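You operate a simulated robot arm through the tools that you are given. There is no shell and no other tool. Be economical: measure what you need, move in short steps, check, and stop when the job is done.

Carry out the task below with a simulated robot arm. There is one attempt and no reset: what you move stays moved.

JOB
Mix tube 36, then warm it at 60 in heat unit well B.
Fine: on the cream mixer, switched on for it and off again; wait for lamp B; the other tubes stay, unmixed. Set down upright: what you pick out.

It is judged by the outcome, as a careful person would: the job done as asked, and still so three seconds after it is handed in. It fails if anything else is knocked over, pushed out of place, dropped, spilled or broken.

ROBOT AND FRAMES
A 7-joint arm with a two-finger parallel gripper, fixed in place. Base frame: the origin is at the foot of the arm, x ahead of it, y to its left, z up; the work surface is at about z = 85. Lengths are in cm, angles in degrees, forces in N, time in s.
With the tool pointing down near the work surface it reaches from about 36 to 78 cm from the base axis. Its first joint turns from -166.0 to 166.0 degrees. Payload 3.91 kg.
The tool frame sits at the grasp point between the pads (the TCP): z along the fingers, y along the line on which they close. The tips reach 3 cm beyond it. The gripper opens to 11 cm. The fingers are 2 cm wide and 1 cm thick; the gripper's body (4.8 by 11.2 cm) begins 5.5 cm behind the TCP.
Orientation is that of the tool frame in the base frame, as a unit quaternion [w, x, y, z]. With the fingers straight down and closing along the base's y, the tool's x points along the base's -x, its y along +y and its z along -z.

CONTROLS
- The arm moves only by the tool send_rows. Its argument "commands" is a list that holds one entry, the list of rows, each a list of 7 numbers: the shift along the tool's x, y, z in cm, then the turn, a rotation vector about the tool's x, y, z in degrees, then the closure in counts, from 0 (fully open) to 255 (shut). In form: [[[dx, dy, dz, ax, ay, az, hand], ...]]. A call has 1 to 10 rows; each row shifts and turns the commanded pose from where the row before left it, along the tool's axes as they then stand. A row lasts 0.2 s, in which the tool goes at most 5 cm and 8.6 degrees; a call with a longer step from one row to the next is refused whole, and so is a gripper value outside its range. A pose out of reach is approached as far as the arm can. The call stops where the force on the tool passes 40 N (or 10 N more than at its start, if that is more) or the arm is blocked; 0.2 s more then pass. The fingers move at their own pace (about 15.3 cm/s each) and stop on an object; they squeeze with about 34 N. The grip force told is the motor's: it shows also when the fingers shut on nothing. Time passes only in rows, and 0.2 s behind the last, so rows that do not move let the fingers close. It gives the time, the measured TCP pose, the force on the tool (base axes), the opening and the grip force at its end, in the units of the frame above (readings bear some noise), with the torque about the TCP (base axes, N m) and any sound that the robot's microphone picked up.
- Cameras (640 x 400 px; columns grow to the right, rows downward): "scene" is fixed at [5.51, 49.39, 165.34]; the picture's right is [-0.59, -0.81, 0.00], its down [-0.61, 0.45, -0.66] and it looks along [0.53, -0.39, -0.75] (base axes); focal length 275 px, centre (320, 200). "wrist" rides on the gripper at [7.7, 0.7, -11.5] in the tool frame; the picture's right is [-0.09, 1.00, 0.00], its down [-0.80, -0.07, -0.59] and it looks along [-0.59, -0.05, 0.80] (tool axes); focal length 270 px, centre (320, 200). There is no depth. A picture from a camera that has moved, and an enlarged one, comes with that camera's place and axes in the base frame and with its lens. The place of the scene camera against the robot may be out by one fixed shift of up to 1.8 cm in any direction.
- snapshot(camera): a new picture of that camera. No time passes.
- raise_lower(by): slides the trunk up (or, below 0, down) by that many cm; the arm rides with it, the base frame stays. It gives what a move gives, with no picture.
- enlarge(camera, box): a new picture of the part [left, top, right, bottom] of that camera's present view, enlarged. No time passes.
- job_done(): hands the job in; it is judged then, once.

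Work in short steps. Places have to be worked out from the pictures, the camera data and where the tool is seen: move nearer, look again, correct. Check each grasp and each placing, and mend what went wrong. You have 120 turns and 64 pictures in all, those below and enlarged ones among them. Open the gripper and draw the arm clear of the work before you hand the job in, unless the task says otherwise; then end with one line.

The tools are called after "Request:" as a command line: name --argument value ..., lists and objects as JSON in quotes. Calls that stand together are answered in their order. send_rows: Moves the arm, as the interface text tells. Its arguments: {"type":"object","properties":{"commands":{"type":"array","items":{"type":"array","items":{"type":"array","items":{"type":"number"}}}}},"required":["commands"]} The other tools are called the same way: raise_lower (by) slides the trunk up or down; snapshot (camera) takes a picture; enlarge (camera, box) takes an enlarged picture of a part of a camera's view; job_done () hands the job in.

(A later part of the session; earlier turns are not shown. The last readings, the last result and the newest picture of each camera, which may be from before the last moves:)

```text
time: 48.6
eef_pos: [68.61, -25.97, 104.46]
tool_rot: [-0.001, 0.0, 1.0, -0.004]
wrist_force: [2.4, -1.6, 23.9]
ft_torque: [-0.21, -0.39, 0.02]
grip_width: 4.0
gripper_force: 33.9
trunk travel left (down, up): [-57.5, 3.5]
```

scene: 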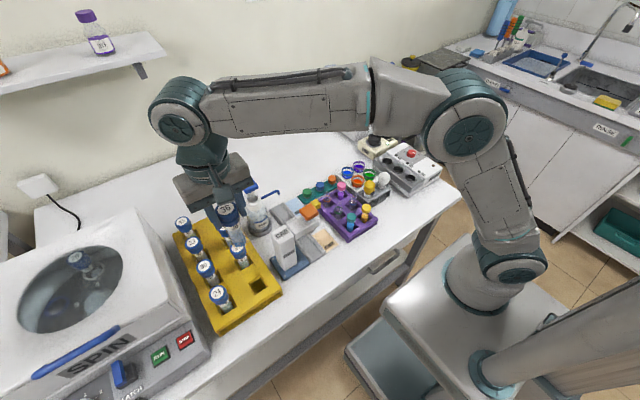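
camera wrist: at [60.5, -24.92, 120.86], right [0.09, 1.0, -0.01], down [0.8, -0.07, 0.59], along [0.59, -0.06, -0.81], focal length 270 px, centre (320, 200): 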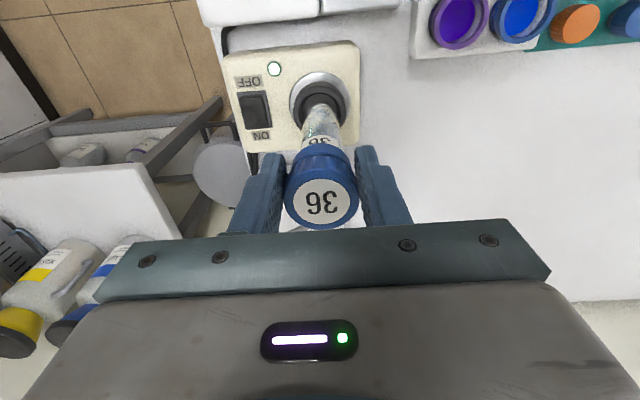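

Contact with 24 N. Hold ~2 s while it mixes and look.

Request:
send_rows --commands '[[[0, 0, 0, 0, 0, 0, 255], [0, 0, 0, 0, 0, 0, 255], [0, 0, 0, 0, 0, 0, 255], [0, 0, 0, 0, 0, 0, 255], [0, 0, 0, 0, 0, 0, 255], [0, 0, 0, 0, 0, 0, 255], [0, 0, 0, 0, 0, 0, 255], [0, 0, 0, 0, 0, 0, 255], [0, 0, 0, 0, 0, 0, 255], [0, 0, 0, 0, 0, 0, 255]]]'

Request:
enlarge --camera "scene" --box '[370, 90, 430, 170]'

```text
time: 50.8
eef_pos: [68.65, -25.85, 104.21]
tool_rot: [-0.001, 0.0, 1.0, -0.003]
wrist_force: [-0.2, -0.9, 20.6]
ft_torque: [-0.12, -0.19, -0.05]
grip_width: 4.0
gripper_force: 34.6
trunk travel left (down, up): [-57.5, 3.5]
```

```text
5.00 times, centred on (400, 130) of scene
camera zoom: at [5.51, 49.39, 165.34], right [-0.59, -0.81, 0.0], down [-0.61, 0.45, -0.66], along [0.53, -0.39, -0.75], focal length 1376 px, centre (-80, 550)
```

zoom: 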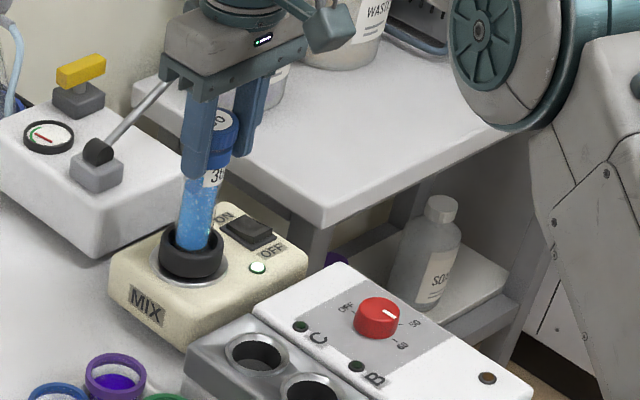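

The content now looks swirling/uniform blue. Hold a few more seconds to be sure.

Request:
send_rows --commands '[[[0, 0, 0, 0, 0, 0, 255], [0, 0, 0, 0, 0, 0, 255], [0, 0, 0, 0, 0, 0, 255], [0, 0, 0, 0, 0, 0, 255], [0, 0, 0, 0, 0, 0, 255], [0, 0, 0, 0, 0, 0, 255], [0, 0, 0, 0, 0, 0, 255], [0, 0, 0, 0, 0, 0, 255], [0, 0, 0, 0, 0, 0, 255], [0, 0, 0, 0, 0, 0, 255]]]'

Request:
send_rows --commands '[[[0, 0, 0, 0, 0, 0, 255], [0, 0, 0, 0, 0, 0, 255], [0, 0, 0, 0, 0, 0, 255], [0, 0, 0, 0, 0, 0, 255], [0, 0, 0, 0, 0, 0, 255], [0, 0, 0, 0, 0, 0, 255], [0, 0, 0, 0, 0, 0, 255], [0, 0, 0, 0, 0, 0, 255], [0, 0, 0, 0, 0, 0, 255], [0, 0, 0, 0, 0, 0, 255]]]'

Request:
enlarge --camera "scene" --box '[370, 90, 430, 170]'

```text
time: 53.0
eef_pos: [68.68, -25.86, 104.2]
tool_rot: [-0.002, -0.001, 1.0, -0.004]
wrist_force: [-0.8, -0.3, 16.6]
ft_torque: [0.07, 0.07, 0.05]
grip_width: 3.99
gripper_force: 34.1
trunk travel left (down, up): [-57.5, 3.5]
```

```text
time: 55.2
eef_pos: [68.64, -25.92, 104.08]
tool_rot: [-0.001, 0.0, 1.0, -0.004]
wrist_force: [-0.3, -0.6, 15.9]
ft_torque: [0.1, 0.01, 0.0]
grip_width: 3.98
gripper_force: 34.2
trunk travel left (down, up): [-57.5, 3.5]
```

```text
5.00 times, centred on (400, 130) of scene
camera zoom: at [5.51, 49.39, 165.34], right [-0.59, -0.81, 0.0], down [-0.61, 0.45, -0.66], along [0.53, -0.39, -0.75], focal length 1376 px, centre (-80, 550)
```

zoom: 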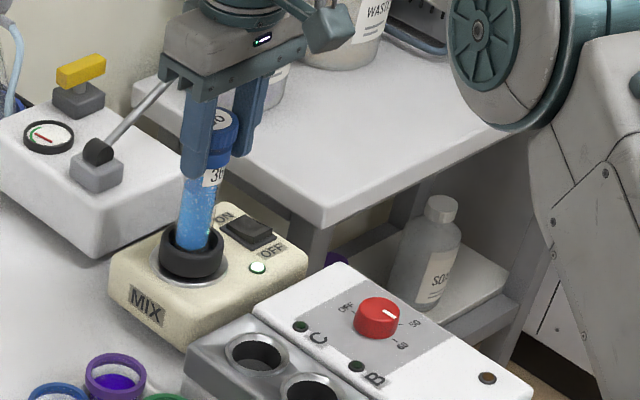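

Mixed. Lift out and carry over well B at (50.9, -21.5).

Request:
send_rows --commands '[[[0, 0, -2, 0, 0, 0, 255], [0, 0, -4, 0, 0, 0, 255], [0, 0, -3, 0, 0, 0, 255], [4.4, 1.1, 0, 0, 0, 0, 255], [4.4, 1.1, 0, 0, 0, 0, 255], [4.4, 1.1, 0, 0, 0, 0, 255], [4.5, 1.1, 0, 0, 0, 0, 255], [0, 0, 0, 0, 0, 0, 255]]]'

Request:
snapshot --camera "wrist"

Request:
enlarge --camera "scene" --box '[360, 90, 460, 210]'

```text
time: 57.0
eef_pos: [51.03, -21.45, 112.87]
tool_rot: [-0.002, 0.0, 1.0, -0.004]
wrist_force: [-0.4, -0.5, -0.6]
ft_torque: [-0.02, 0.01, 0.01]
grip_width: 4.0
gripper_force: 34.2
trunk travel left (down, up): [-57.5, 3.5]
```

```text
26 pictures are left
camera wrist: at [43.42, -20.76, 124.23], right [0.09, 1.0, -0.01], down [0.8, -0.07, 0.59], along [0.59, -0.06, -0.81], focal length 270 px, centre (320, 200)
```

wrist: 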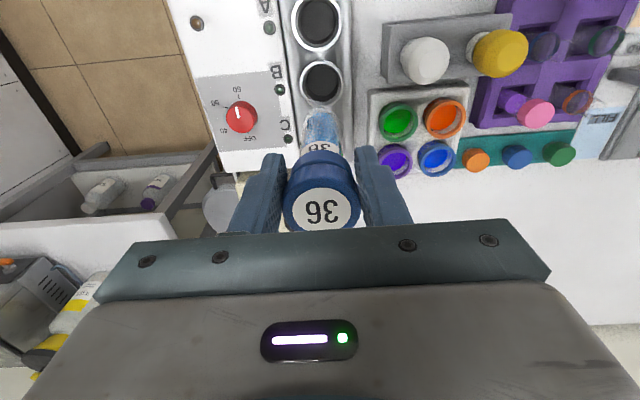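

```text
3.33 times, centred on (410, 150) of scene
camera zoom: at [5.51, 49.39, 165.34], right [-0.59, -0.81, 0.0], down [-0.61, 0.45, -0.66], along [0.53, -0.39, -0.75], focal length 918 px, centre (20, 367)
```

zoom: 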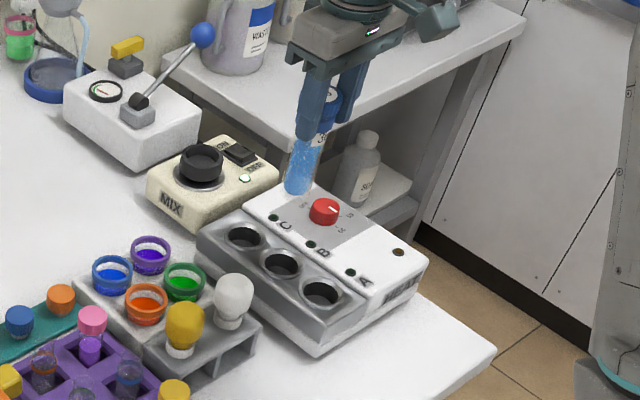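

Well B confirmed at (50.85, -21.5). I check the dial closely from here before lowering.

Request:
enlarge --camera "wrist" --box '[180, 50, 300, 160]'

```text
3.64 times, centred on (240, 105) of wrist
camera zoom: at [43.42, -20.76, 124.23], right [0.09, 1.0, -0.01], down [0.8, -0.07, 0.59], along [0.59, -0.06, -0.81], focal length 983 px, centre (611, 546)
```

zoom: 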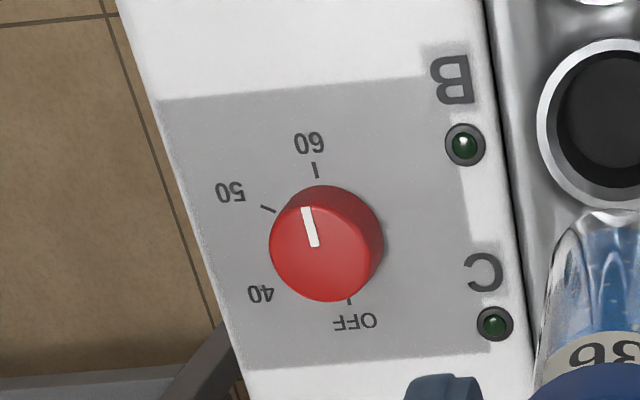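

Dial at 60 confirmed. Lower the tube to just above the well rim.

Request:
send_rows --commands '[[[0.15, -0.05, 3, 0, 0, 0, 255], [0, 0, 3.5, 0, 0, 0, 255], [0, 0, 2, 0, 0, 0, 255], [0, 0, 0, 0, 0, 0, 255]]]'

Request:
enlarge --camera "wrist" --box '[210, 40, 430, 240]'

Request:
enlarge --camera "scene" --box '[380, 110, 450, 190]'

```text
time: 58.0
eef_pos: [50.57, -21.57, 104.62]
tool_rot: [-0.003, 0.0, 1.0, -0.003]
wrist_force: [0.1, -0.2, -0.4]
ft_torque: [0.0, 0.0, 0.02]
grip_width: 3.98
gripper_force: 34.2
trunk travel left (down, up): [-57.5, 3.5]
```

```text
2.00 times, centred on (320, 140) of wrist
camera zoom: at [43.0, -20.8, 115.97], right [0.09, 1.0, -0.01], down [0.8, -0.07, 0.59], along [0.59, -0.06, -0.81], focal length 541 px, centre (320, 320)
```

zoom: 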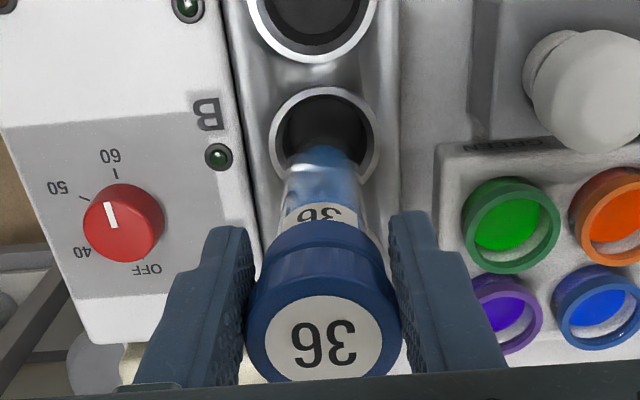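

```text
5.00 times, centred on (415, 150) of scene
camera zoom: at [5.51, 49.39, 165.34], right [-0.59, -0.81, 0.0], down [-0.61, 0.45, -0.66], along [0.53, -0.39, -0.75], focal length 1376 px, centre (-155, 450)
```

zoom: 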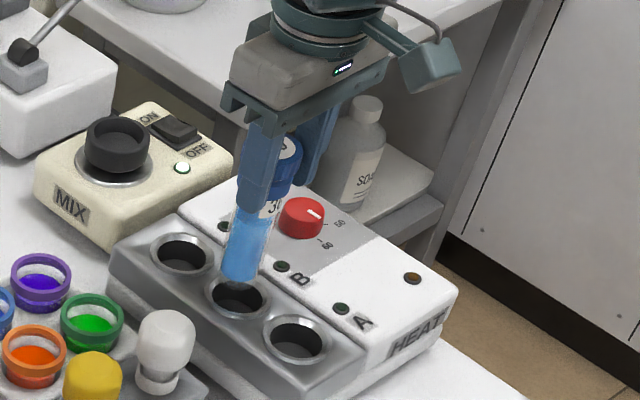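

Well centre ≈(50.75, -21.5); adjust and lower slowly into the well.

Request:
send_rows --commands '[[[-0.2, 0.05, 0.7, 0, 0, 0, 255], [0, 0, 0.7, 0, 0, 0, 255], [0, 0, 0.7, 0, 0, 0, 255], [0, 0, 0.7, 0, 0, 0, 255], [0, 0, 0, 0, 0, 0, 255]]]'

Request:
enlarge --camera "scene" --box '[380, 110, 450, 190]'

```text
time: 59.2
eef_pos: [51.1, -21.69, 102.26]
tool_rot: [0.003, -0.001, 1.0, -0.007]
wrist_force: [-2.1, 0.2, 17.6]
ft_torque: [0.09, -0.22, 0.04]
grip_width: 3.73
gripper_force: 33.8
trunk travel left (down, up): [-57.5, 3.5]
stopped in row 5: the force on the tool passed its limit at 42 N (the readings are from after the stop); the commanded pose is now the measured one
```

```text
5.00 times, centred on (415, 150) of scene
camera zoom: at [5.51, 49.39, 165.34], right [-0.59, -0.81, 0.0], down [-0.61, 0.45, -0.66], along [0.53, -0.39, -0.75], focal length 1376 px, centre (-155, 450)
```

zoom: 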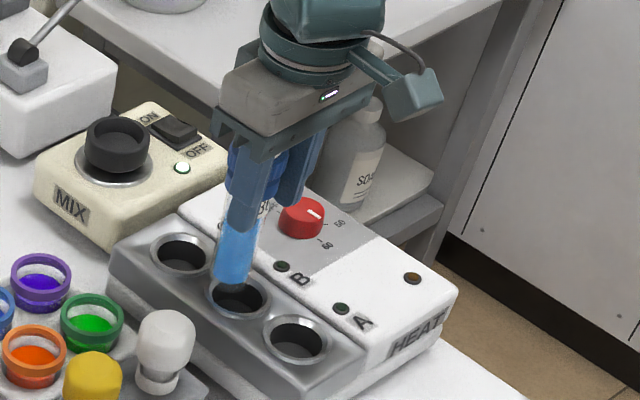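

The tube bottom caught the rim on the +x side. Lift and inspect the tube in the grip.

Request:
send_rows --commands '[[[0, 0, -1, 0, 0, 0, 255], [0, 0, -3, 0, 0, 0, 255], [0, 0, -3, 0, 0, 0, 255], [0, 0, -3, 0, 0, 0, 255], [0, 0, 0, 0, 0, 0, 255]]]'

Request:
enlarge --camera "scene" --box '[370, 90, 450, 190]'

Request:
snapshot --camera "wrist"

```text
time: 60.4
eef_pos: [51.25, -21.71, 112.15]
tool_rot: [0.0, 0.0, 1.0, -0.004]
wrist_force: [0.4, 0.3, -1.2]
ft_torque: [0.01, 0.04, 0.03]
grip_width: 3.69
gripper_force: 33.9
trunk travel left (down, up): [-57.5, 3.5]
```

```text
4.00 times, centred on (410, 140) of scene
camera zoom: at [5.51, 49.39, 165.34], right [-0.59, -0.81, 0.0], down [-0.61, 0.45, -0.66], along [0.53, -0.39, -0.75], focal length 1101 px, centre (-40, 440)
```

zoom: 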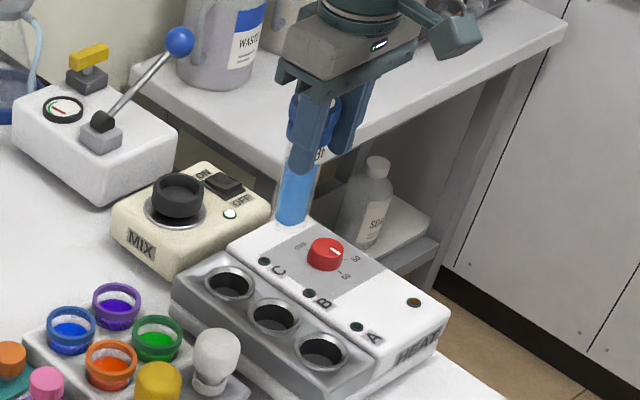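

```text
19 pictures are left
camera wrist: at [43.6, -20.85, 123.44], right [0.09, 1.0, -0.01], down [0.8, -0.06, 0.59], along [0.59, -0.06, -0.8], focal length 270 px, centre (320, 200)
```

wrist: 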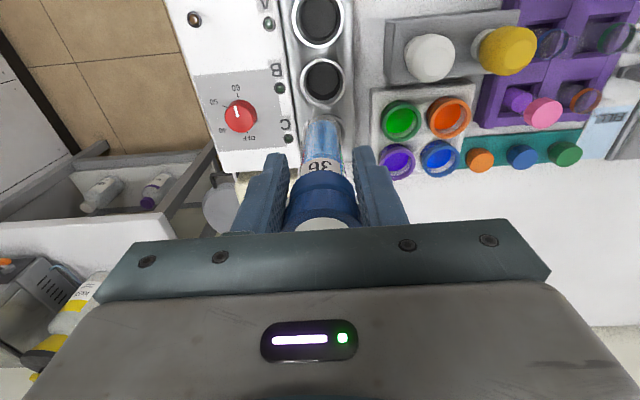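

The tube slid up ~2 cm in the grip but looks upright. Enlarge to measure its axis now.

Request:
enlarge --camera "wrist" --box '[240, 60, 400, 240]'

```text
2.22 times, centred on (320, 150) of wrist
camera zoom: at [43.6, -20.85, 123.44], right [0.09, 1.0, -0.01], down [0.8, -0.06, 0.59], along [0.59, -0.06, -0.8], focal length 601 px, centre (320, 311)
```

zoom: 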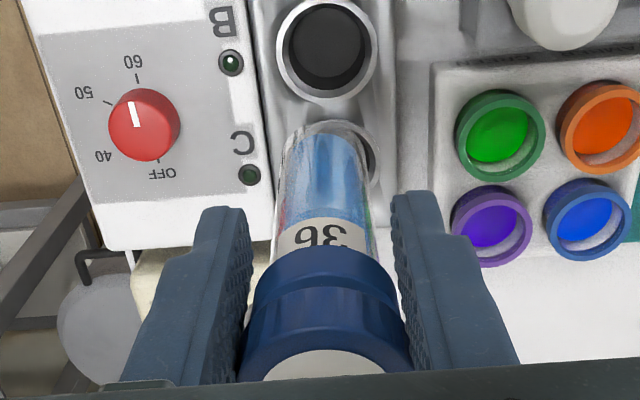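

The tube is now held ~1.2 cm off toward +x. I'll shift the TCP to x≈49.8, lower to just above the rim, and check in both views.

Request:
send_rows --commands '[[[1.4, 0.15, 0, 0, 0, 0, 255], [0, 0, 4, 0, 0, 0, 255], [0, 0, 3.5, 0, 0, 0, 255], [0, 0, 0, 0, 0, 0, 255]]]'

Request:
enlarge --camera "scene" --box '[395, 120, 435, 180]'

Request:
enlarge --camera "wrist" --box '[240, 60, 400, 240]'

```text
time: 61.4
eef_pos: [49.99, -21.58, 104.5]
tool_rot: [-0.001, 0.0, 1.0, -0.004]
wrist_force: [-0.3, 0.2, -1.5]
ft_torque: [0.02, 0.01, 0.02]
grip_width: 3.72
gripper_force: 33.9
trunk travel left (down, up): [-57.5, 3.5]
```

```text
6.67 times, centred on (415, 150) of scene
camera zoom: at [5.51, 49.39, 165.34], right [-0.59, -0.81, 0.0], down [-0.61, 0.45, -0.66], along [0.53, -0.39, -0.75], focal length 1835 px, centre (-313, 533)
```

zoom: 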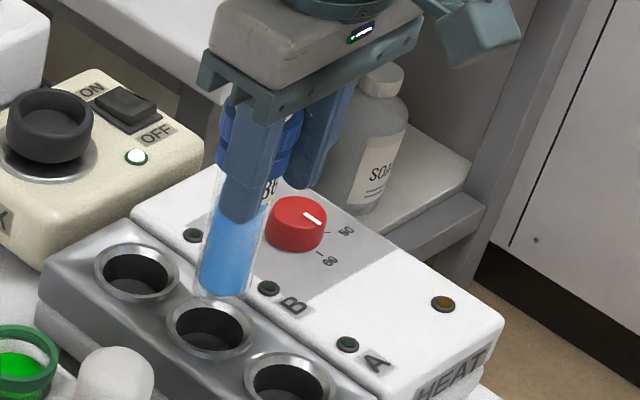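

```text
2.22 times, centred on (320, 150) of wrist
camera zoom: at [42.28, -20.79, 115.84], right [0.09, 1.0, -0.01], down [0.8, -0.06, 0.59], along [0.59, -0.06, -0.8], focal length 601 px, centre (320, 311)
```

zoom: 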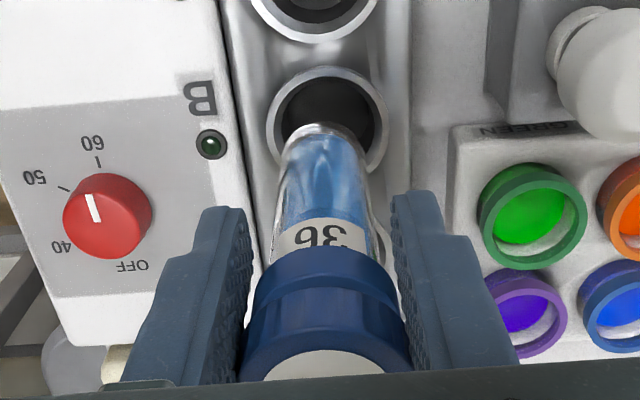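

Views suggest nearly aligned. Lower another 1.6 cm, to just above the rim, and recheck.

Request:
send_rows --commands '[[[0.1, 0, 0.8, 0, 0, 0, 255], [0, 0, 0.8, 0, 0, 0, 255], [0, 0, 0, 0, 0, 0, 255]]]'

Request:
enlarge --camera "scene" --box '[395, 120, 435, 180]'

Request:
enlarge --camera "wrist" --box '[270, 40, 370, 160]'

```text
time: 62.2
eef_pos: [49.77, -21.71, 103.05]
tool_rot: [-0.001, 0.0, 1.0, -0.004]
wrist_force: [-0.8, 0.0, -1.3]
ft_torque: [0.0, 0.02, 0.01]
grip_width: 3.7
gripper_force: 34.2
trunk travel left (down, up): [-57.5, 3.5]
```

```text
6.67 times, centred on (415, 150) of scene
camera zoom: at [5.51, 49.39, 165.34], right [-0.59, -0.81, 0.0], down [-0.61, 0.45, -0.66], along [0.53, -0.39, -0.75], focal length 1835 px, centre (-313, 533)
```

zoom: 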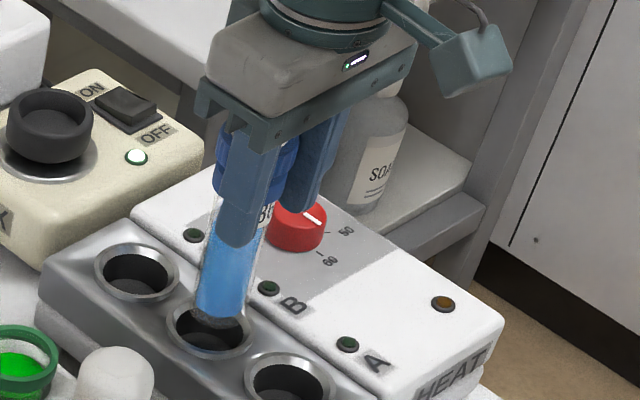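

```text
3.33 times, centred on (320, 100) of wrist
camera zoom: at [42.14, -20.87, 114.28], right [0.09, 1.0, -0.01], down [0.8, -0.06, 0.59], along [0.59, -0.06, -0.8], focal length 901 px, centre (320, 533)
```

zoom: 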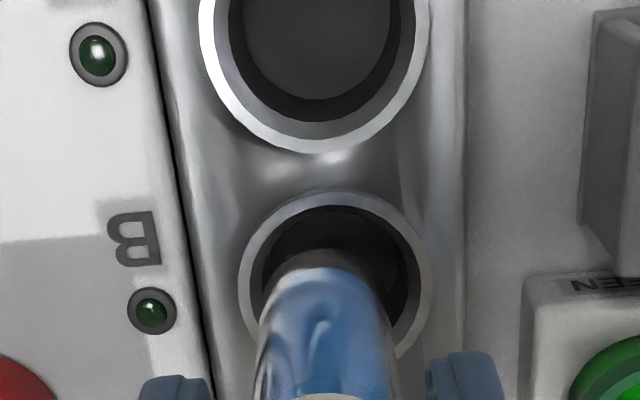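

Nearly centred; shift +0.25 cm in y and descend in small steps watching the force.

Request:
send_rows --commands '[[[0, 0.25, 0, 0, 0, 0, 255], [0, 0, 0.4, 0, 0, 0, 255], [0, 0, 0.4, 0, 0, 0, 255], [0, 0, 0.3, 0, 0, 0, 255], [0, 0, 0, 0, 0, 0, 255]]]'

```text
time: 63.4
eef_pos: [49.64, -21.33, 101.82]
tool_rot: [0.001, 0.0, 1.0, -0.004]
wrist_force: [-0.6, 0.2, -0.5]
ft_torque: [0.0, 0.01, 0.01]
grip_width: 3.72
gripper_force: 34.1
trunk travel left (down, up): [-57.5, 3.5]
```

No contact yet; continue gently.

Request:
send_rows --commands '[[[0, 0, 0.3, 0, 0, 0, 255], [0, 0, 0.3, 0, 0, 0, 255], [0, 0, 0, 0, 0, 0, 255]]]'

Request:
enlarge --camera "wrist" --box '[270, 40, 370, 160]'

```text
time: 64.2
eef_pos: [49.64, -21.45, 101.26]
tool_rot: [0.0, 0.0, 1.0, -0.004]
wrist_force: [-0.6, 0.2, -0.9]
ft_torque: [0.02, 0.02, -0.01]
grip_width: 3.73
gripper_force: 33.9
trunk travel left (down, up): [-57.5, 3.5]
```

```text
3.33 times, centred on (320, 100) of wrist
camera zoom: at [42.08, -20.57, 112.57], right [0.09, 1.0, -0.01], down [0.8, -0.06, 0.59], along [0.59, -0.06, -0.8], focal length 901 px, centre (320, 533)
```

zoom: 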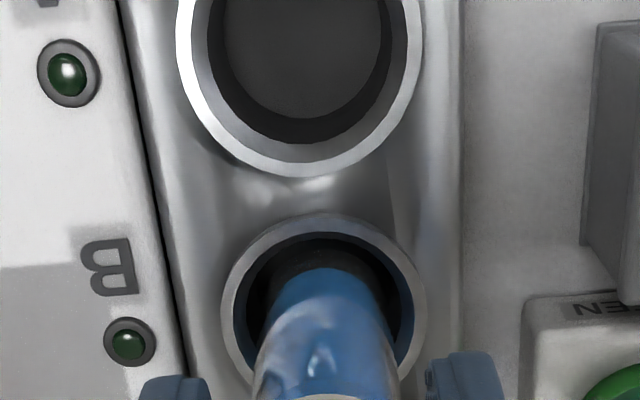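

Tube end is inside the hole, centred in y. Nudge -0.15 in x and continue down.

Request:
send_rows --commands '[[[0.15, 0, 0.3, 0, 0, 0, 255], [0, 0, 0.4, 0, 0, 0, 255], [0, 0, 0.4, 0, 0, 0, 255], [0, 0, 0.4, 0, 0, 0, 255], [0, 0, 0, 0, 0, 0, 255]]]'

```text
time: 65.4
eef_pos: [49.48, -21.43, 100.0]
tool_rot: [0.001, 0.0, 1.0, -0.007]
wrist_force: [3.9, -0.4, 17.7]
ft_torque: [0.01, -0.77, -0.02]
grip_width: 3.69
gripper_force: 34.2
trunk travel left (down, up): [-57.5, 3.5]
```

Contact on the +x edge (torque says ~2 cm ahead of TCP). Back off slightly, shift -0.4 in x, and retry.

Request:
send_rows --commands '[[[0, 0, -0.6, 0, 0, 0, 255], [0.4, 0, 0, 0, 0, 0, 255], [0, 0, 0.4, 0, 0, 0, 255], [0, 0, 0.3, 0, 0, 0, 255], [0, 0, 0.3, 0, 0, 0, 255], [0, 0, 0, 0, 0, 0, 255]]]'

Request:
enlarge --camera "scene" --box '[395, 120, 435, 180]'

```text
time: 66.8
eef_pos: [49.15, -21.45, 99.37]
tool_rot: [-0.001, 0.0, 1.0, -0.005]
wrist_force: [0.4, 0.6, -0.9]
ft_torque: [0.01, -0.02, 0.01]
grip_width: 0.0
gripper_force: 34.1
trunk travel left (down, up): [-57.5, 3.5]
```

```text
6.67 times, centred on (415, 150) of scene
camera zoom: at [5.51, 49.39, 165.34], right [-0.59, -0.81, 0.0], down [-0.61, 0.45, -0.66], along [0.53, -0.39, -0.75], focal length 1835 px, centre (-313, 533)
```

zoom: 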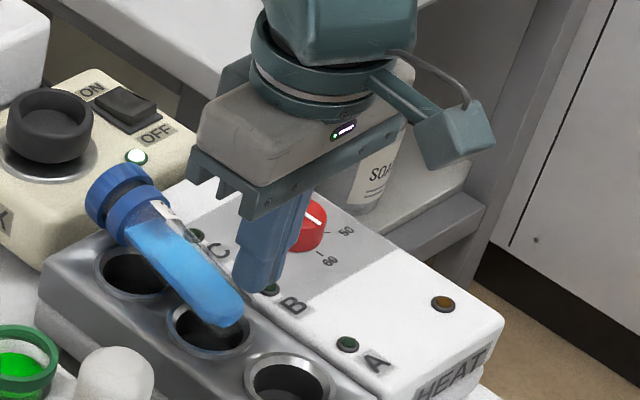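

The tube squeezed out of the edge grip and is leaning in well B. I look before moving anything.

Request:
snapshot --camera "wrist"

```text
11 pictures are left
camera wrist: at [41.42, -20.56, 110.7], right [0.09, 1.0, -0.01], down [0.8, -0.07, 0.59], along [0.59, -0.06, -0.8], focal length 270 px, centre (320, 200)
```

wrist: 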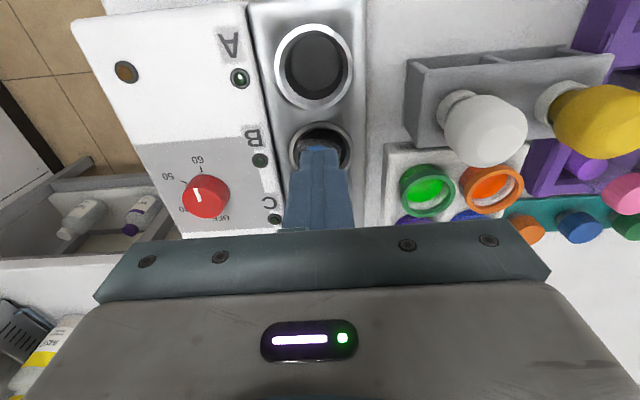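

Retract the gripper back and up, clear of the tube, opening it, then view.

Request:
send_rows --commands '[[[1.5, 0, 0, 0, 0, 0, 255], [0.5, 0, -3, 0, 0, 0, 255], [1, 0, -4, 0, 0, 0, 255], [2, 0, -4, 0, 0, 0, 255], [2, 0, -4, 0, 0, 0, 0], [0, 0, 0, 0, 0, 0, 0]]]'

Request:
snapshot --camera "wrist"

```text
time: 68.2
eef_pos: [42.0, -21.38, 114.58]
tool_rot: [-0.001, -0.001, 1.0, -0.005]
wrist_force: [0.1, 0.6, -0.1]
ft_torque: [0.0, 0.02, -0.02]
grip_width: 10.99
gripper_force: 0.0
trunk travel left (down, up): [-57.5, 3.5]
```

```text
10 pictures are left
camera wrist: at [34.37, -20.5, 125.92], right [0.09, 1.0, -0.01], down [0.8, -0.06, 0.59], along [0.59, -0.06, -0.8], focal length 270 px, centre (320, 200)
```

wrist: 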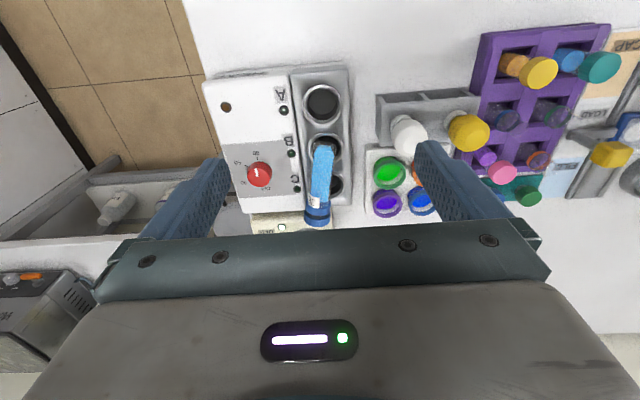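

The tube lies on the block, closed, bottom at well B and cap toward the mixer (about x 62). Enlarge to locate the cap precisely.

Request:
enlarge --camera "wrist" --box '[260, 80, 380, 240]'

```text
2.50 times, centred on (320, 160) of wrist
camera zoom: at [34.37, -20.5, 125.92], right [0.09, 1.0, -0.01], down [0.8, -0.06, 0.59], along [0.59, -0.06, -0.8], focal length 676 px, centre (320, 300)
```

zoom: 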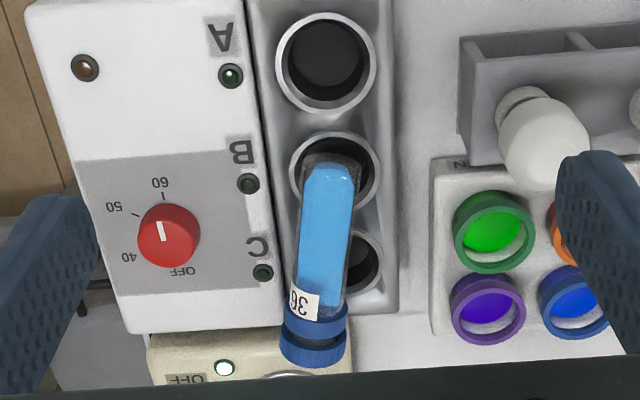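

The tube: cap centre ≈(60.0, -23.3, 93.2), axis yawed ~9°, bottom 10.8 cm away over well B. I'll approach with tool yawed 9° and tilted 25°, so I can then swing it upright.

Request:
send_rows --commands '[[[-4.5, -0.5, 0, 0, 0, 0, 85], [-4.5, -0.5, 0, 0, 0, 0, 85], [-4.5, -0.5, 0, 0, 0, 0, 85], [-4.5, -0.4, 0, 0, 0, 0, 85], [-0.75, -0.1, 3.5, 0, 0, 0, 85], [0, 0, 3, 0, 0, 8.5, 85], [0, 0, 0, 0, 8.5, 0, 85], [0, 0, 0, 0, 8.5, 0, 85], [0, 0, 0, 0, 8, 0, 85], [0, 0, 0, 0, 0, 0, 85]]]'

```text
time: 70.4
eef_pos: [60.82, -23.32, 107.91]
tool_rot: [-0.216, 0.072, 0.974, 0.011]
wrist_force: [-0.9, 0.3, 0.5]
ft_torque: [0.01, -0.02, -0.01]
grip_width: 7.33
gripper_force: 0.1
trunk travel left (down, up): [-57.5, 3.5]
```

Orientation right. Descend vertically to z≈98.5 and check alignment.

Request:
send_rows --commands '[[[-1.6, 0, 3.4, 0, 0, 0, 85], [-1.6, 0, 3.4, 0, 0, 0, 85], [-0.75, 0, 1.7, 0, 0, 0, 85], [0, 0, 0, 0, 0, 0, 85]]]'

Request:
enlarge --camera "wrist" --box '[200, 60, 440, 240]'

```text
time: 71.4
eef_pos: [60.79, -23.34, 98.42]
tool_rot: [-0.215, 0.073, 0.974, 0.011]
wrist_force: [-0.1, 0.7, -0.1]
ft_torque: [0.01, -0.02, 0.0]
grip_width: 7.34
gripper_force: 0.1
trunk travel left (down, up): [-57.5, 3.5]
```

```text
2.22 times, centred on (320, 150) of wrist
camera zoom: at [58.81, -22.34, 111.97], right [0.23, 0.97, -0.05], down [0.96, -0.21, 0.2], along [0.19, -0.09, -0.98], focal length 601 px, centre (320, 311)
```

zoom: 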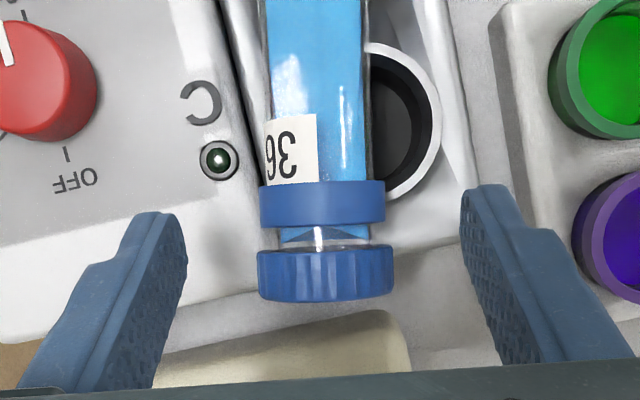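

The lid lies at x 60.3–61.8, centred between the fingers. Advance 1 cm along the tube, lower to z≈94.8, and close on the lid.

Request:
send_rows --commands '[[[-0.9, 0, -0.43, 0, 0, 0, 85], [-0.8, 0, 1.7, 0, 0, 0, 85], [-0.73, 0, 1.57, 0, 0, 0, 85], [0, 0, 0, 0, 0, 0, 85], [0, 0, 0, 0, 0, 0, 255], [0, 0, 0, 0, 0, 0, 255], [0, 0, 0, 0, 0, 0, 255]]]'

```text
time: 73.0
eef_pos: [61.73, -23.38, 95.08]
tool_rot: [-0.215, 0.072, 0.974, 0.011]
wrist_force: [1.0, 1.0, 24.2]
ft_torque: [-0.56, 0.11, 0.27]
grip_width: 4.03
gripper_force: 34.6
trunk travel left (down, up): [-57.5, 3.5]
```

Gripped at 4.03 cm. Lift straight up.

Request:
send_rows --commands '[[[0.42, 0, -0.91, 0, 0, 0, 255], [0.84, 0, -1.82, 0, 0, 0, 255], [1.68, 0, -3.6, 0, 0, 0, 255], [1.68, 0, -3.6, 0, 0, 0, 255], [1.68, 0, -3.6, 0, 0, 0, 255], [0, 0, 0, 0, 0, 0, 255]]]'

Request:
enlarge --camera "scene" --box '[370, 90, 450, 190]'

```text
time: 74.4
eef_pos: [61.9, -23.26, 109.83]
tool_rot: [-0.216, 0.073, 0.974, 0.011]
wrist_force: [-0.1, 0.6, -0.6]
ft_torque: [0.0, -0.03, 0.0]
grip_width: 4.03
gripper_force: 34.2
trunk travel left (down, up): [-57.5, 3.5]
```

```text
4.00 times, centred on (410, 140) of scene
camera zoom: at [5.51, 49.39, 165.34], right [-0.59, -0.81, 0.0], down [-0.61, 0.45, -0.66], along [0.53, -0.39, -0.75], focal length 1101 px, centre (-40, 440)
```

zoom: 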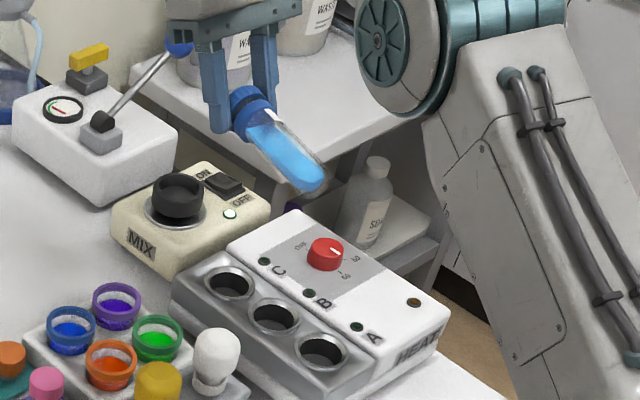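

Held well, horizontal. Move back over the block and swing it upright (-90° about tool y).

Request:
send_rows --commands '[[[3.3, -0.48, 0.8, 0, 0, 0, 255], [3.3, -0.48, 0.8, 0, 0, 0, 255], [3.3, -0.48, 0.8, 0, 0, 0, 255], [0, 0, 0, 0, -8.2, 0, 255], [0, 0, 0, 0, -8.2, 0, 255], [0, 0, 0, 0, -8.2, 0, 255], [0, 0, 0, 0, -8.2, 0, 255], [0, 0, 0, 0, -8.2, 0, 255], [0, 0, 0, 0, -8.2, 0, 255]]]'

Request:
send_rows --commands '[[[0, 0, 0, 0, -8.2, 0, 255], [0, 0, 0, 0, -8.2, 0, 255], [0, 0, 0, 0, -8.2, 0, 255], [0, 0, 0, 0, -8.2, 0, 255], [0, 0, 0, 0, -8, 0, 255], [0, 0, 0, 0, 0, 0, 255]]]'

Request:
enlarge --camera "scene" --box '[370, 90, 450, 190]'

```text
time: 76.4
eef_pos: [51.72, -23.24, 111.79]
tool_rot: [0.211, 0.071, 0.975, -0.02]
wrist_force: [-0.2, 0.3, -0.9]
ft_torque: [0.0, 0.0, -0.01]
grip_width: 4.04
gripper_force: 34.1
trunk travel left (down, up): [-57.5, 3.5]
```

```text
time: 77.8
eef_pos: [51.73, -23.43, 111.96]
tool_rot: [0.537, 0.06, 0.84, -0.044]
wrist_force: [-0.2, 0.3, -1.0]
ft_torque: [0.01, 0.0, 0.0]
grip_width: 3.99
gripper_force: 34.1
trunk travel left (down, up): [-57.5, 3.5]
```

```text
4.00 times, centred on (410, 140) of scene
camera zoom: at [5.51, 49.39, 165.34], right [-0.59, -0.81, 0.0], down [-0.61, 0.45, -0.66], along [0.53, -0.39, -0.75], focal length 1101 px, centre (-40, 440)
```

zoom: 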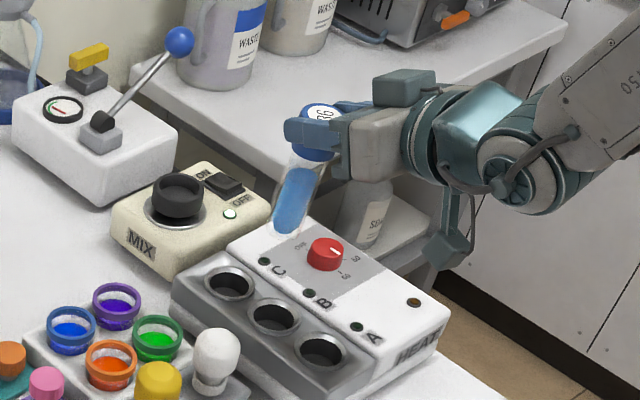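

Tube is upright again, cap up. Move over well B (TCP → (48.6, -21.25)), then lower to just above the rim and check.

Request:
send_rows --commands '[[[0.7, 0.86, -1.54, 0, 0, 0, 255], [0.71, 0.86, -1.54, 0, 0, 0, 255], [2.72, 0.03, 1.25, 0, 0, 0, 255], [2.45, 0.03, 1.13, 0, 0, 0, 255], [0, 0, 0, 0, 0, 0, 255]]]'

Request:
enlarge --camera "scene" --box '[395, 120, 435, 180]'

```text
time: 79.0
eef_pos: [48.65, -21.16, 106.32]
tool_rot: [0.537, 0.06, 0.84, -0.044]
wrist_force: [0.3, 0.0, -0.7]
ft_torque: [0.01, -0.01, 0.01]
grip_width: 4.01
gripper_force: 33.9
trunk travel left (down, up): [-57.5, 3.5]
```

```text
6.67 times, centred on (415, 150) of scene
camera zoom: at [5.51, 49.39, 165.34], right [-0.59, -0.81, 0.0], down [-0.61, 0.45, -0.66], along [0.53, -0.39, -0.75], focal length 1835 px, centre (-313, 533)
```

zoom: 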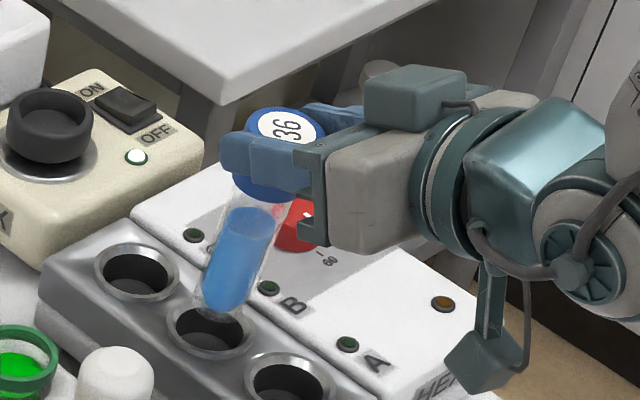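

Bottom is aligned but the tube leans ~4°. Rotate back 4° with a compensating shift, then lower gently.

Request:
send_rows --commands '[[[-0.27, 0.1, 0.58, 0, 4, 0, 255], [0.82, 0, 0.38, 0, 0, 0, 255], [0.55, 0, 0.25, 0, 0, 0, 255], [0, 0, 0, 0, 0, 0, 255]]]'

Request:
enlarge --camera "scene" --box '[395, 120, 435, 180]'

```text
time: 80.0
eef_pos: [49.18, -21.2, 104.86]
tool_rot: [0.507, 0.061, 0.859, -0.041]
wrist_force: [0.1, 0.4, -0.7]
ft_torque: [-0.01, -0.02, -0.02]
grip_width: 3.99
gripper_force: 34.2
trunk travel left (down, up): [-57.5, 3.5]
```

```text
6.67 times, centred on (415, 150) of scene
camera zoom: at [5.51, 49.39, 165.34], right [-0.59, -0.81, 0.0], down [-0.61, 0.45, -0.66], along [0.53, -0.39, -0.75], focal length 1835 px, centre (-313, 533)
```

zoom: 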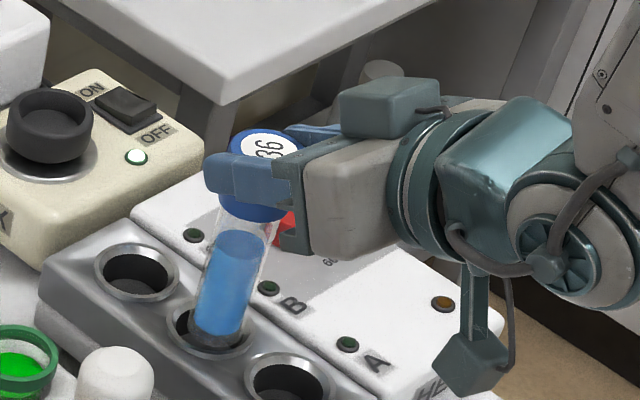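

Bottom is at rim level, slightly short in x. Shift +0.5 cm and lower in small steps.

Request:
send_rows --commands '[[[-0.24, 0.07, 0.43, 0, 0, 0, 255], [0.26, 0, 0.15, 0, 0, 0, 255], [0.26, 0, 0.15, 0, 0, 0, 255], [0.26, 0, 0.15, 0, 0, 0, 255], [0, 0, 0, 0, 0, 0, 255]]]'

```text
time: 81.2
eef_pos: [49.56, -21.19, 103.69]
tool_rot: [0.506, 0.061, 0.86, -0.041]
wrist_force: [1.1, -0.3, -0.4]
ft_torque: [-0.01, 0.03, -0.01]
grip_width: 3.99
gripper_force: 34.2
trunk travel left (down, up): [-57.5, 3.5]
```

No contact; continue down in small steps.

Request:
send_rows --commands '[[[0.26, 0, 0.15, 0, 0, 0, 255], [0.26, 0, 0.15, 0, 0, 0, 255], [0.26, 0, 0.15, 0, 0, 0, 255], [0, 0, 0, 0, 0, 0, 255]]]'

```text
time: 82.2
eef_pos: [49.83, -21.14, 102.89]
tool_rot: [0.507, 0.06, 0.859, -0.041]
wrist_force: [2.4, -1.6, 1.1]
ft_torque: [-0.28, -0.3, -0.04]
grip_width: 3.94
gripper_force: 34.1
trunk travel left (down, up): [-57.5, 3.5]
```

Light side contact: the bottom is inside the well touching its -x/+y wall. Shift +0.2 x, -0.2 y and continue lowering.

Request:
send_rows --commands '[[[-0.1, -0.17, 0.2, 0, 0, 0, 255], [0.26, 0, 0.15, 0, 0, 0, 255], [0.26, 0, 0.15, 0, 0, 0, 255], [0.26, 0, 0.15, 0, 0, 0, 255], [0, 0, 0, 0, 0, 0, 255]]]'

```text
time: 83.4
eef_pos: [49.98, -21.44, 102.14]
tool_rot: [0.508, 0.061, 0.858, -0.042]
wrist_force: [-0.5, 0.7, 6.0]
ft_torque: [0.09, -0.06, -0.01]
grip_width: 3.96
gripper_force: 34.0
trunk travel left (down, up): [-57.5, 3.5]
```

Request:
send_rows --commands '[[[0.18, 0, 0.1, 0, 0, 0, 255], [0.18, 0, 0.1, 0, 0, 0, 255], [0, 0, 0, 0, 0, 0, 255]]]'

Request:
enlarge --camera "scene" --box '[395, 120, 435, 180]'

```text
time: 84.2
eef_pos: [49.95, -21.47, 101.73]
tool_rot: [0.508, 0.061, 0.858, -0.042]
wrist_force: [1.0, -0.7, 23.8]
ft_torque: [0.04, -0.63, -0.06]
grip_width: 3.94
gripper_force: 34.1
trunk travel left (down, up): [-57.5, 3.5]
```

```text
6.67 times, centred on (415, 150) of scene
camera zoom: at [5.51, 49.39, 165.34], right [-0.59, -0.81, 0.0], down [-0.61, 0.45, -0.66], along [0.53, -0.39, -0.75], focal length 1835 px, centre (-313, 533)
```

zoom: 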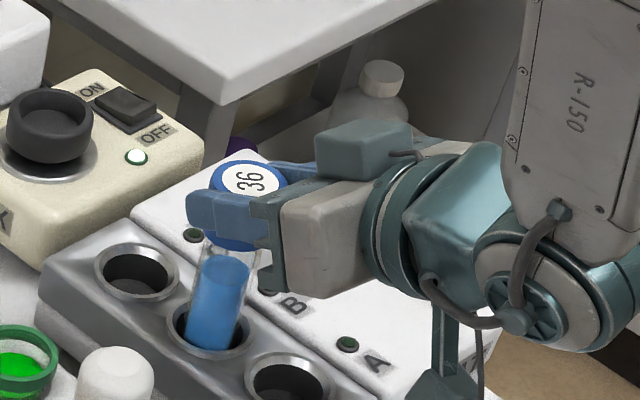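

The tube stands about 2 cm deep on the well floor (24 N contact), upright. Relieve the pressure slightly and open just enough.

Request:
send_rows --commands '[[[-0.2, 0, -0.1, 0, 0, 0, 255], [0, 0, 0, 0, 0, 0, 255], [0, 0, 0, 0, 0, 0, 160], [0, 0, 0, 0, 0, 0, 150], [0, 0, 0, 0, 0, 0, 150]]]'

Request:
enlarge --camera "scene" --box '[380, 110, 440, 180]'

```text
time: 85.4
eef_pos: [49.96, -21.52, 101.69]
tool_rot: [0.505, 0.061, 0.86, -0.042]
wrist_force: [-0.3, -0.8, 0.3]
ft_torque: [-0.01, 0.03, 0.0]
grip_width: 4.57
gripper_force: 0.0
trunk travel left (down, up): [-57.5, 3.5]
```

```text
5.71 times, centred on (410, 145) of scene
camera zoom: at [5.51, 49.39, 165.34], right [-0.59, -0.81, 0.0], down [-0.61, 0.45, -0.66], along [0.53, -0.39, -0.75], focal length 1573 px, centre (-194, 514)
```

zoom: 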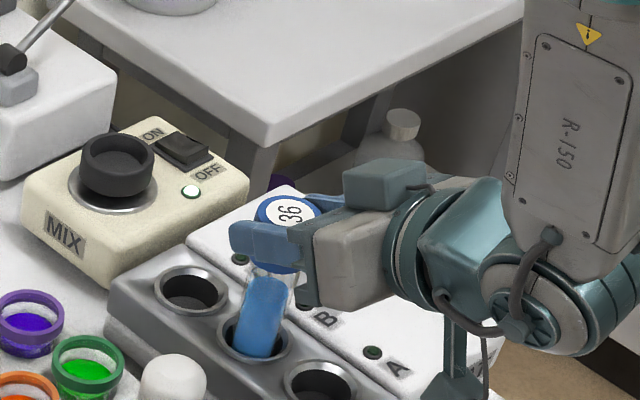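

The tube stands upright by itself. Open wider and back straight out along the fingers, then rise.

Request:
send_rows --commands '[[[0, 0, 0, 0, 0, 0, 85], [0, 0, 0, 0, 0, 0, 85], [0, 0, -2, 0, 0, 0, 85], [0, 0, -4, 0, 0, 0, 85], [0, 0, -4.5, 0, 0, 0, 85], [-4.4, 0, -2.3, 0, 0, 0, 85], [-4.4, 0, -2.3, 0, 0, 0, 85], [0, 0, 0, 0, 0, 0, 255]]]'

```text
time: 87.2
eef_pos: [43.77, -22.59, 117.11]
tool_rot: [0.506, 0.061, 0.86, -0.041]
wrist_force: [0.6, -0.6, 0.4]
ft_torque: [-0.01, 0.0, 0.0]
grip_width: 0.01
gripper_force: 34.0
out of reach, approached as far as the arm can: row 4, 5
trunk travel left (down, up): [-57.5, 3.5]
```

Clear. Untilt the tool back to pointing down.

Request:
send_rows --commands '[[[0, 0, 0, 0, 8.5, 0, 255], [0, 0, 0, 0, 8.5, 0, 255], [0, 0, 0, 0, 8.5, 0, 255], [0, 0, 0, 0, 8.5, 0, 255], [0, 0, 0, 0, 8.5, 0, 255], [0, 0, 0, 0, 8.5, 0, 255], [0, 0, 0, 0, 8.5, 0, 255], [0, 0, 0, 0, 1.4, -8.4, 255], [0, 0, 0, 0, 0, 0, 255]]]'

```text
time: 89.2
eef_pos: [43.6, -22.64, 117.29]
tool_rot: [-0.001, 0.0, 1.0, -0.006]
wrist_force: [0.0, 0.0, 0.8]
ft_torque: [0.01, 0.0, 0.02]
grip_width: 0.02
gripper_force: 33.7
trunk travel left (down, up): [-57.5, 3.5]
```

Go to the mixer's OFF end: first sideways at height with a 16° outward tilt, then descend above it.

Request:
send_rows --commands '[[[-3.5, -2.68, 0, 0, 0, 0, 255], [-3.5, -2.68, 0, 0, 0, 0, 255], [-3.5, -2.68, 0, 0, 0, 0, 255], [-3.5, -2.68, 0, 0, 0, 0, 255], [0, 0, 0, 0, -8, 0, 255], [0, 0, 0, 0, -8, 0, 255], [0, 0, 0, 0, 0, 0, 255]]]'

Request:
send_rows --commands '[[[-0.9, 0, 4.2, 0, 0, 0, 255], [-0.9, 0, 4.2, 0, 0, 0, 255], [-0.9, 0, 4.2, 0, 0, 0, 255], [-0.9, 0, 4.2, 0, 0, 0, 255], [-0.9, 0, 4.2, 0, 0, 0, 255], [0, 0, 0, 0, 0, 0, 255]]]'

```text
time: 90.8
eef_pos: [57.64, -33.25, 117.59]
tool_rot: [0.14, 0.0, 0.99, -0.006]
wrist_force: [0.3, -0.1, 0.3]
ft_torque: [-0.04, -0.01, -0.03]
grip_width: 0.03
gripper_force: 34.3
trunk travel left (down, up): [-57.5, 3.5]
```

```text
time: 92.2
eef_pos: [68.1, -33.45, 98.23]
tool_rot: [0.139, 0.0, 0.99, -0.006]
wrist_force: [-0.1, -0.5, 0.0]
ft_torque: [-0.03, 0.0, 0.02]
grip_width: 0.0
gripper_force: 34.0
trunk travel left (down, up): [-57.5, 3.5]
```

Positioned; shift slightly in and press the OFF end down in small steps.

Request:
send_rows --commands '[[[0.38, 0.1, -0.11, 0, 0, 0, 255], [0.33, 0, 1.15, 0, 0, 0, 255], [0.28, 0, 0.96, 0, 0, 0, 255], [0.11, 0, 0.38, 0, 0, 0, 255], [0.08, 0, 0.29, 0, 0, 0, 255], [0.08, 0, 0.29, 0, 0, 0, 255]]]'

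```text
time: 93.6
eef_pos: [67.56, -33.5, 95.31]
tool_rot: [0.139, 0.0, 0.99, -0.005]
wrist_force: [-0.2, -0.9, -0.3]
ft_torque: [0.02, 0.0, -0.01]
grip_width: 0.01
gripper_force: 34.4
trunk travel left (down, up): [-57.5, 3.5]
```

Request:
send_rows --commands '[[[0.08, 0, 0.29, 0, 0, 0, 255], [0.08, 0, 0.29, 0, 0, 0, 255], [0.08, 0, 0.2, 0, 0, 0, 255]]]'

```text
time: 94.4
eef_pos: [67.46, -33.42, 94.56]
tool_rot: [0.141, 0.0, 0.99, -0.006]
wrist_force: [0.0, 0.8, 2.2]
ft_torque: [0.02, -0.01, -0.01]
grip_width: 0.0
gripper_force: 34.2
trunk travel left (down, up): [-57.5, 3.5]
```

Request:
send_rows --commands '[[[0.06, 0, 0.19, 0, 0, 0, 255], [0.06, 0, 0.19, 0, 0, 0, 255], [0, 0, 0, 0, 0, 0, 255]]]'

```text
time: 95.2
eef_pos: [67.29, -33.36, 94.43]
tool_rot: [0.143, 0.0, 0.99, -0.008]
wrist_force: [-2.2, -0.6, 26.9]
ft_torque: [0.11, -0.01, -0.05]
grip_width: 0.01
gripper_force: 34.3
trunk travel left (down, up): [-57.5, 3.5]
```

Pressed firmly (27 N). Withdraw to a viewpoint above the block with the gripper open, to check mixer lamp, lamp B and tube in one picture.

Request:
send_rows --commands '[[[-0.8, 0, -2.9, 0, 0, 0, 255], [-0.8, 0, -2.9, 0, 0, 0, 255], [0.6, 0, -4, 0, 8, 0, 255], [0, 0, -4, 0, 8.3, 0, 255], [2, 0, -4, 0, 0, 0, 255], [2.5, 0, -4, 0, 0, 0, 255], [3.5, 1, -2, 0, 0, 0, 100], [4.3, 2, 0, 0, 0, 0, 0], [4.3, 2, 0, 0, 0, 0, 0], [2, 3, 0, 0, 0, 0, 0]]]'

Request:
send_rows --commands '[[[0, 0, 0, 0, 0, 0, 0], [0, 0, 0, 0, 0, 0, 0], [0, 0, 0, 0, 0, 0, 0], [0, 0, 0, 0, 0, 0, 0], [0, 0, 0, 0, 0, 0, 0], [0, 0, 0, 0, 0, 0, 0], [0, 0, 0, 0, 0, 0, 0], [0, 0, 0, 0, 0, 0, 0], [0, 0, 0, 0, 0, 0, 0], [0, 0, 0, 0, 0, 0, 0]]]'

```text
time: 97.4
eef_pos: [46.5, -25.14, 117.55]
tool_rot: [-0.001, 0.0, 1.0, -0.006]
wrist_force: [0.0, -0.1, 0.4]
ft_torque: [0.02, 0.01, 0.02]
grip_width: 10.99
gripper_force: 0.1
trunk travel left (down, up): [-57.5, 3.5]
```

```text
time: 99.6
eef_pos: [46.46, -25.16, 117.7]
tool_rot: [-0.002, 0.0, 1.0, -0.006]
wrist_force: [0.1, -0.1, -0.4]
ft_torque: [-0.03, -0.02, 0.01]
grip_width: 10.98
gripper_force: 0.1
trunk travel left (down, up): [-57.5, 3.5]
```

I wait some more for lamp B before spending a picture.

Request:
send_rows --commands '[[[0, 0, 0, 0, 0, 0, 0], [0, 0, 0, 0, 0, 0, 0], [0, 0, 0, 0, 0, 0, 0], [0, 0, 0, 0, 0, 0, 0], [0, 0, 0, 0, 0, 0, 0], [0, 0, 0, 0, 0, 0, 0], [0, 0, 0, 0, 0, 0, 0], [0, 0, 0, 0, 0, 0, 0], [0, 0, 0, 0, 0, 0, 0], [0, 0, 0, 0, 0, 0, 0]]]'

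Request:
send_rows --commands '[[[0, 0, 0, 0, 0, 0, 0], [0, 0, 0, 0, 0, 0, 0], [0, 0, 0, 0, 0, 0, 0], [0, 0, 0, 0, 0, 0, 0], [0, 0, 0, 0, 0, 0, 0], [0, 0, 0, 0, 0, 0, 0], [0, 0, 0, 0, 0, 0, 0], [0, 0, 0, 0, 0, 0, 0], [0, 0, 0, 0, 0, 0, 0], [0, 0, 0, 0, 0, 0, 0]]]'

Request:
send_rows --commands '[[[0, 0, 0, 0, 0, 0, 0], [0, 0, 0, 0, 0, 0, 0], [0, 0, 0, 0, 0, 0, 0], [0, 0, 0, 0, 0, 0, 0], [0, 0, 0, 0, 0, 0, 0], [0, 0, 0, 0, 0, 0, 0], [0, 0, 0, 0, 0, 0, 0], [0, 0, 0, 0, 0, 0, 0], [0, 0, 0, 0, 0, 0, 0], [0, 0, 0, 0, 0, 0, 0]]]'

Request:
send_rows --commands '[[[0, 0, 0, 0, 0, 0, 0], [0, 0, 0, 0, 0, 0, 0], [0, 0, 0, 0, 0, 0, 0], [0, 0, 0, 0, 0, 0, 0], [0, 0, 0, 0, 0, 0, 0], [0, 0, 0, 0, 0, 0, 0], [0, 0, 0, 0, 0, 0, 0], [0, 0, 0, 0, 0, 0, 0], [0, 0, 0, 0, 0, 0, 0], [0, 0, 0, 0, 0, 0, 0]]]'

Request:
enlarge --camera "wrist" --box '[200, 20, 440, 230]'

```text
time: 101.8
eef_pos: [46.5, -25.25, 117.66]
tool_rot: [-0.002, 0.001, 1.0, -0.006]
wrist_force: [0.5, 0.4, 0.3]
ft_torque: [-0.02, 0.01, -0.02]
grip_width: 11.03
gripper_force: 0.0
trunk travel left (down, up): [-57.5, 3.5]
```

```text
time: 104.0
eef_pos: [46.48, -25.17, 117.67]
tool_rot: [-0.002, 0.0, 1.0, -0.007]
wrist_force: [-0.9, -0.9, 0.6]
ft_torque: [0.02, -0.03, 0.02]
grip_width: 10.96
gripper_force: 0.0
trunk travel left (down, up): [-57.5, 3.5]
```

```text
time: 106.2
eef_pos: [46.42, -25.14, 117.64]
tool_rot: [-0.002, 0.001, 1.0, -0.006]
wrist_force: [-0.2, -0.3, 0.3]
ft_torque: [-0.01, 0.01, 0.01]
grip_width: 11.01
gripper_force: 0.0
trunk travel left (down, up): [-57.5, 3.5]
```

```text
time: 108.4
eef_pos: [46.67, -25.16, 117.56]
tool_rot: [-0.002, 0.001, 1.0, -0.006]
wrist_force: [0.0, 0.4, 0.1]
ft_torque: [0.01, -0.01, 0.0]
grip_width: 10.99
gripper_force: 0.0
trunk travel left (down, up): [-57.5, 3.5]
```

```text
1.90 times, centred on (320, 125) of wrist
camera zoom: at [38.91, -24.32, 128.95], right [0.09, 1.0, -0.01], down [0.8, -0.07, 0.59], along [0.59, -0.06, -0.81], focal length 515 px, centre (320, 343)
```

zoom: 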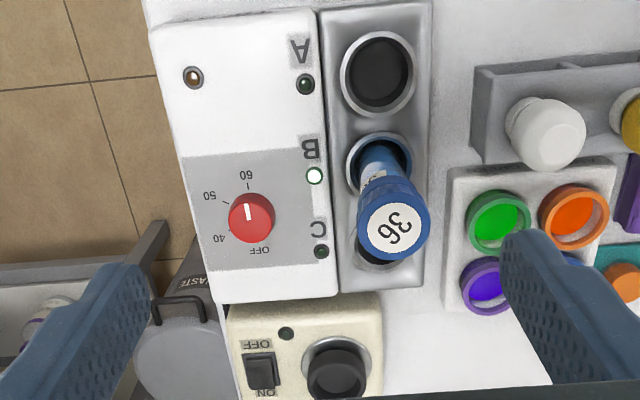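

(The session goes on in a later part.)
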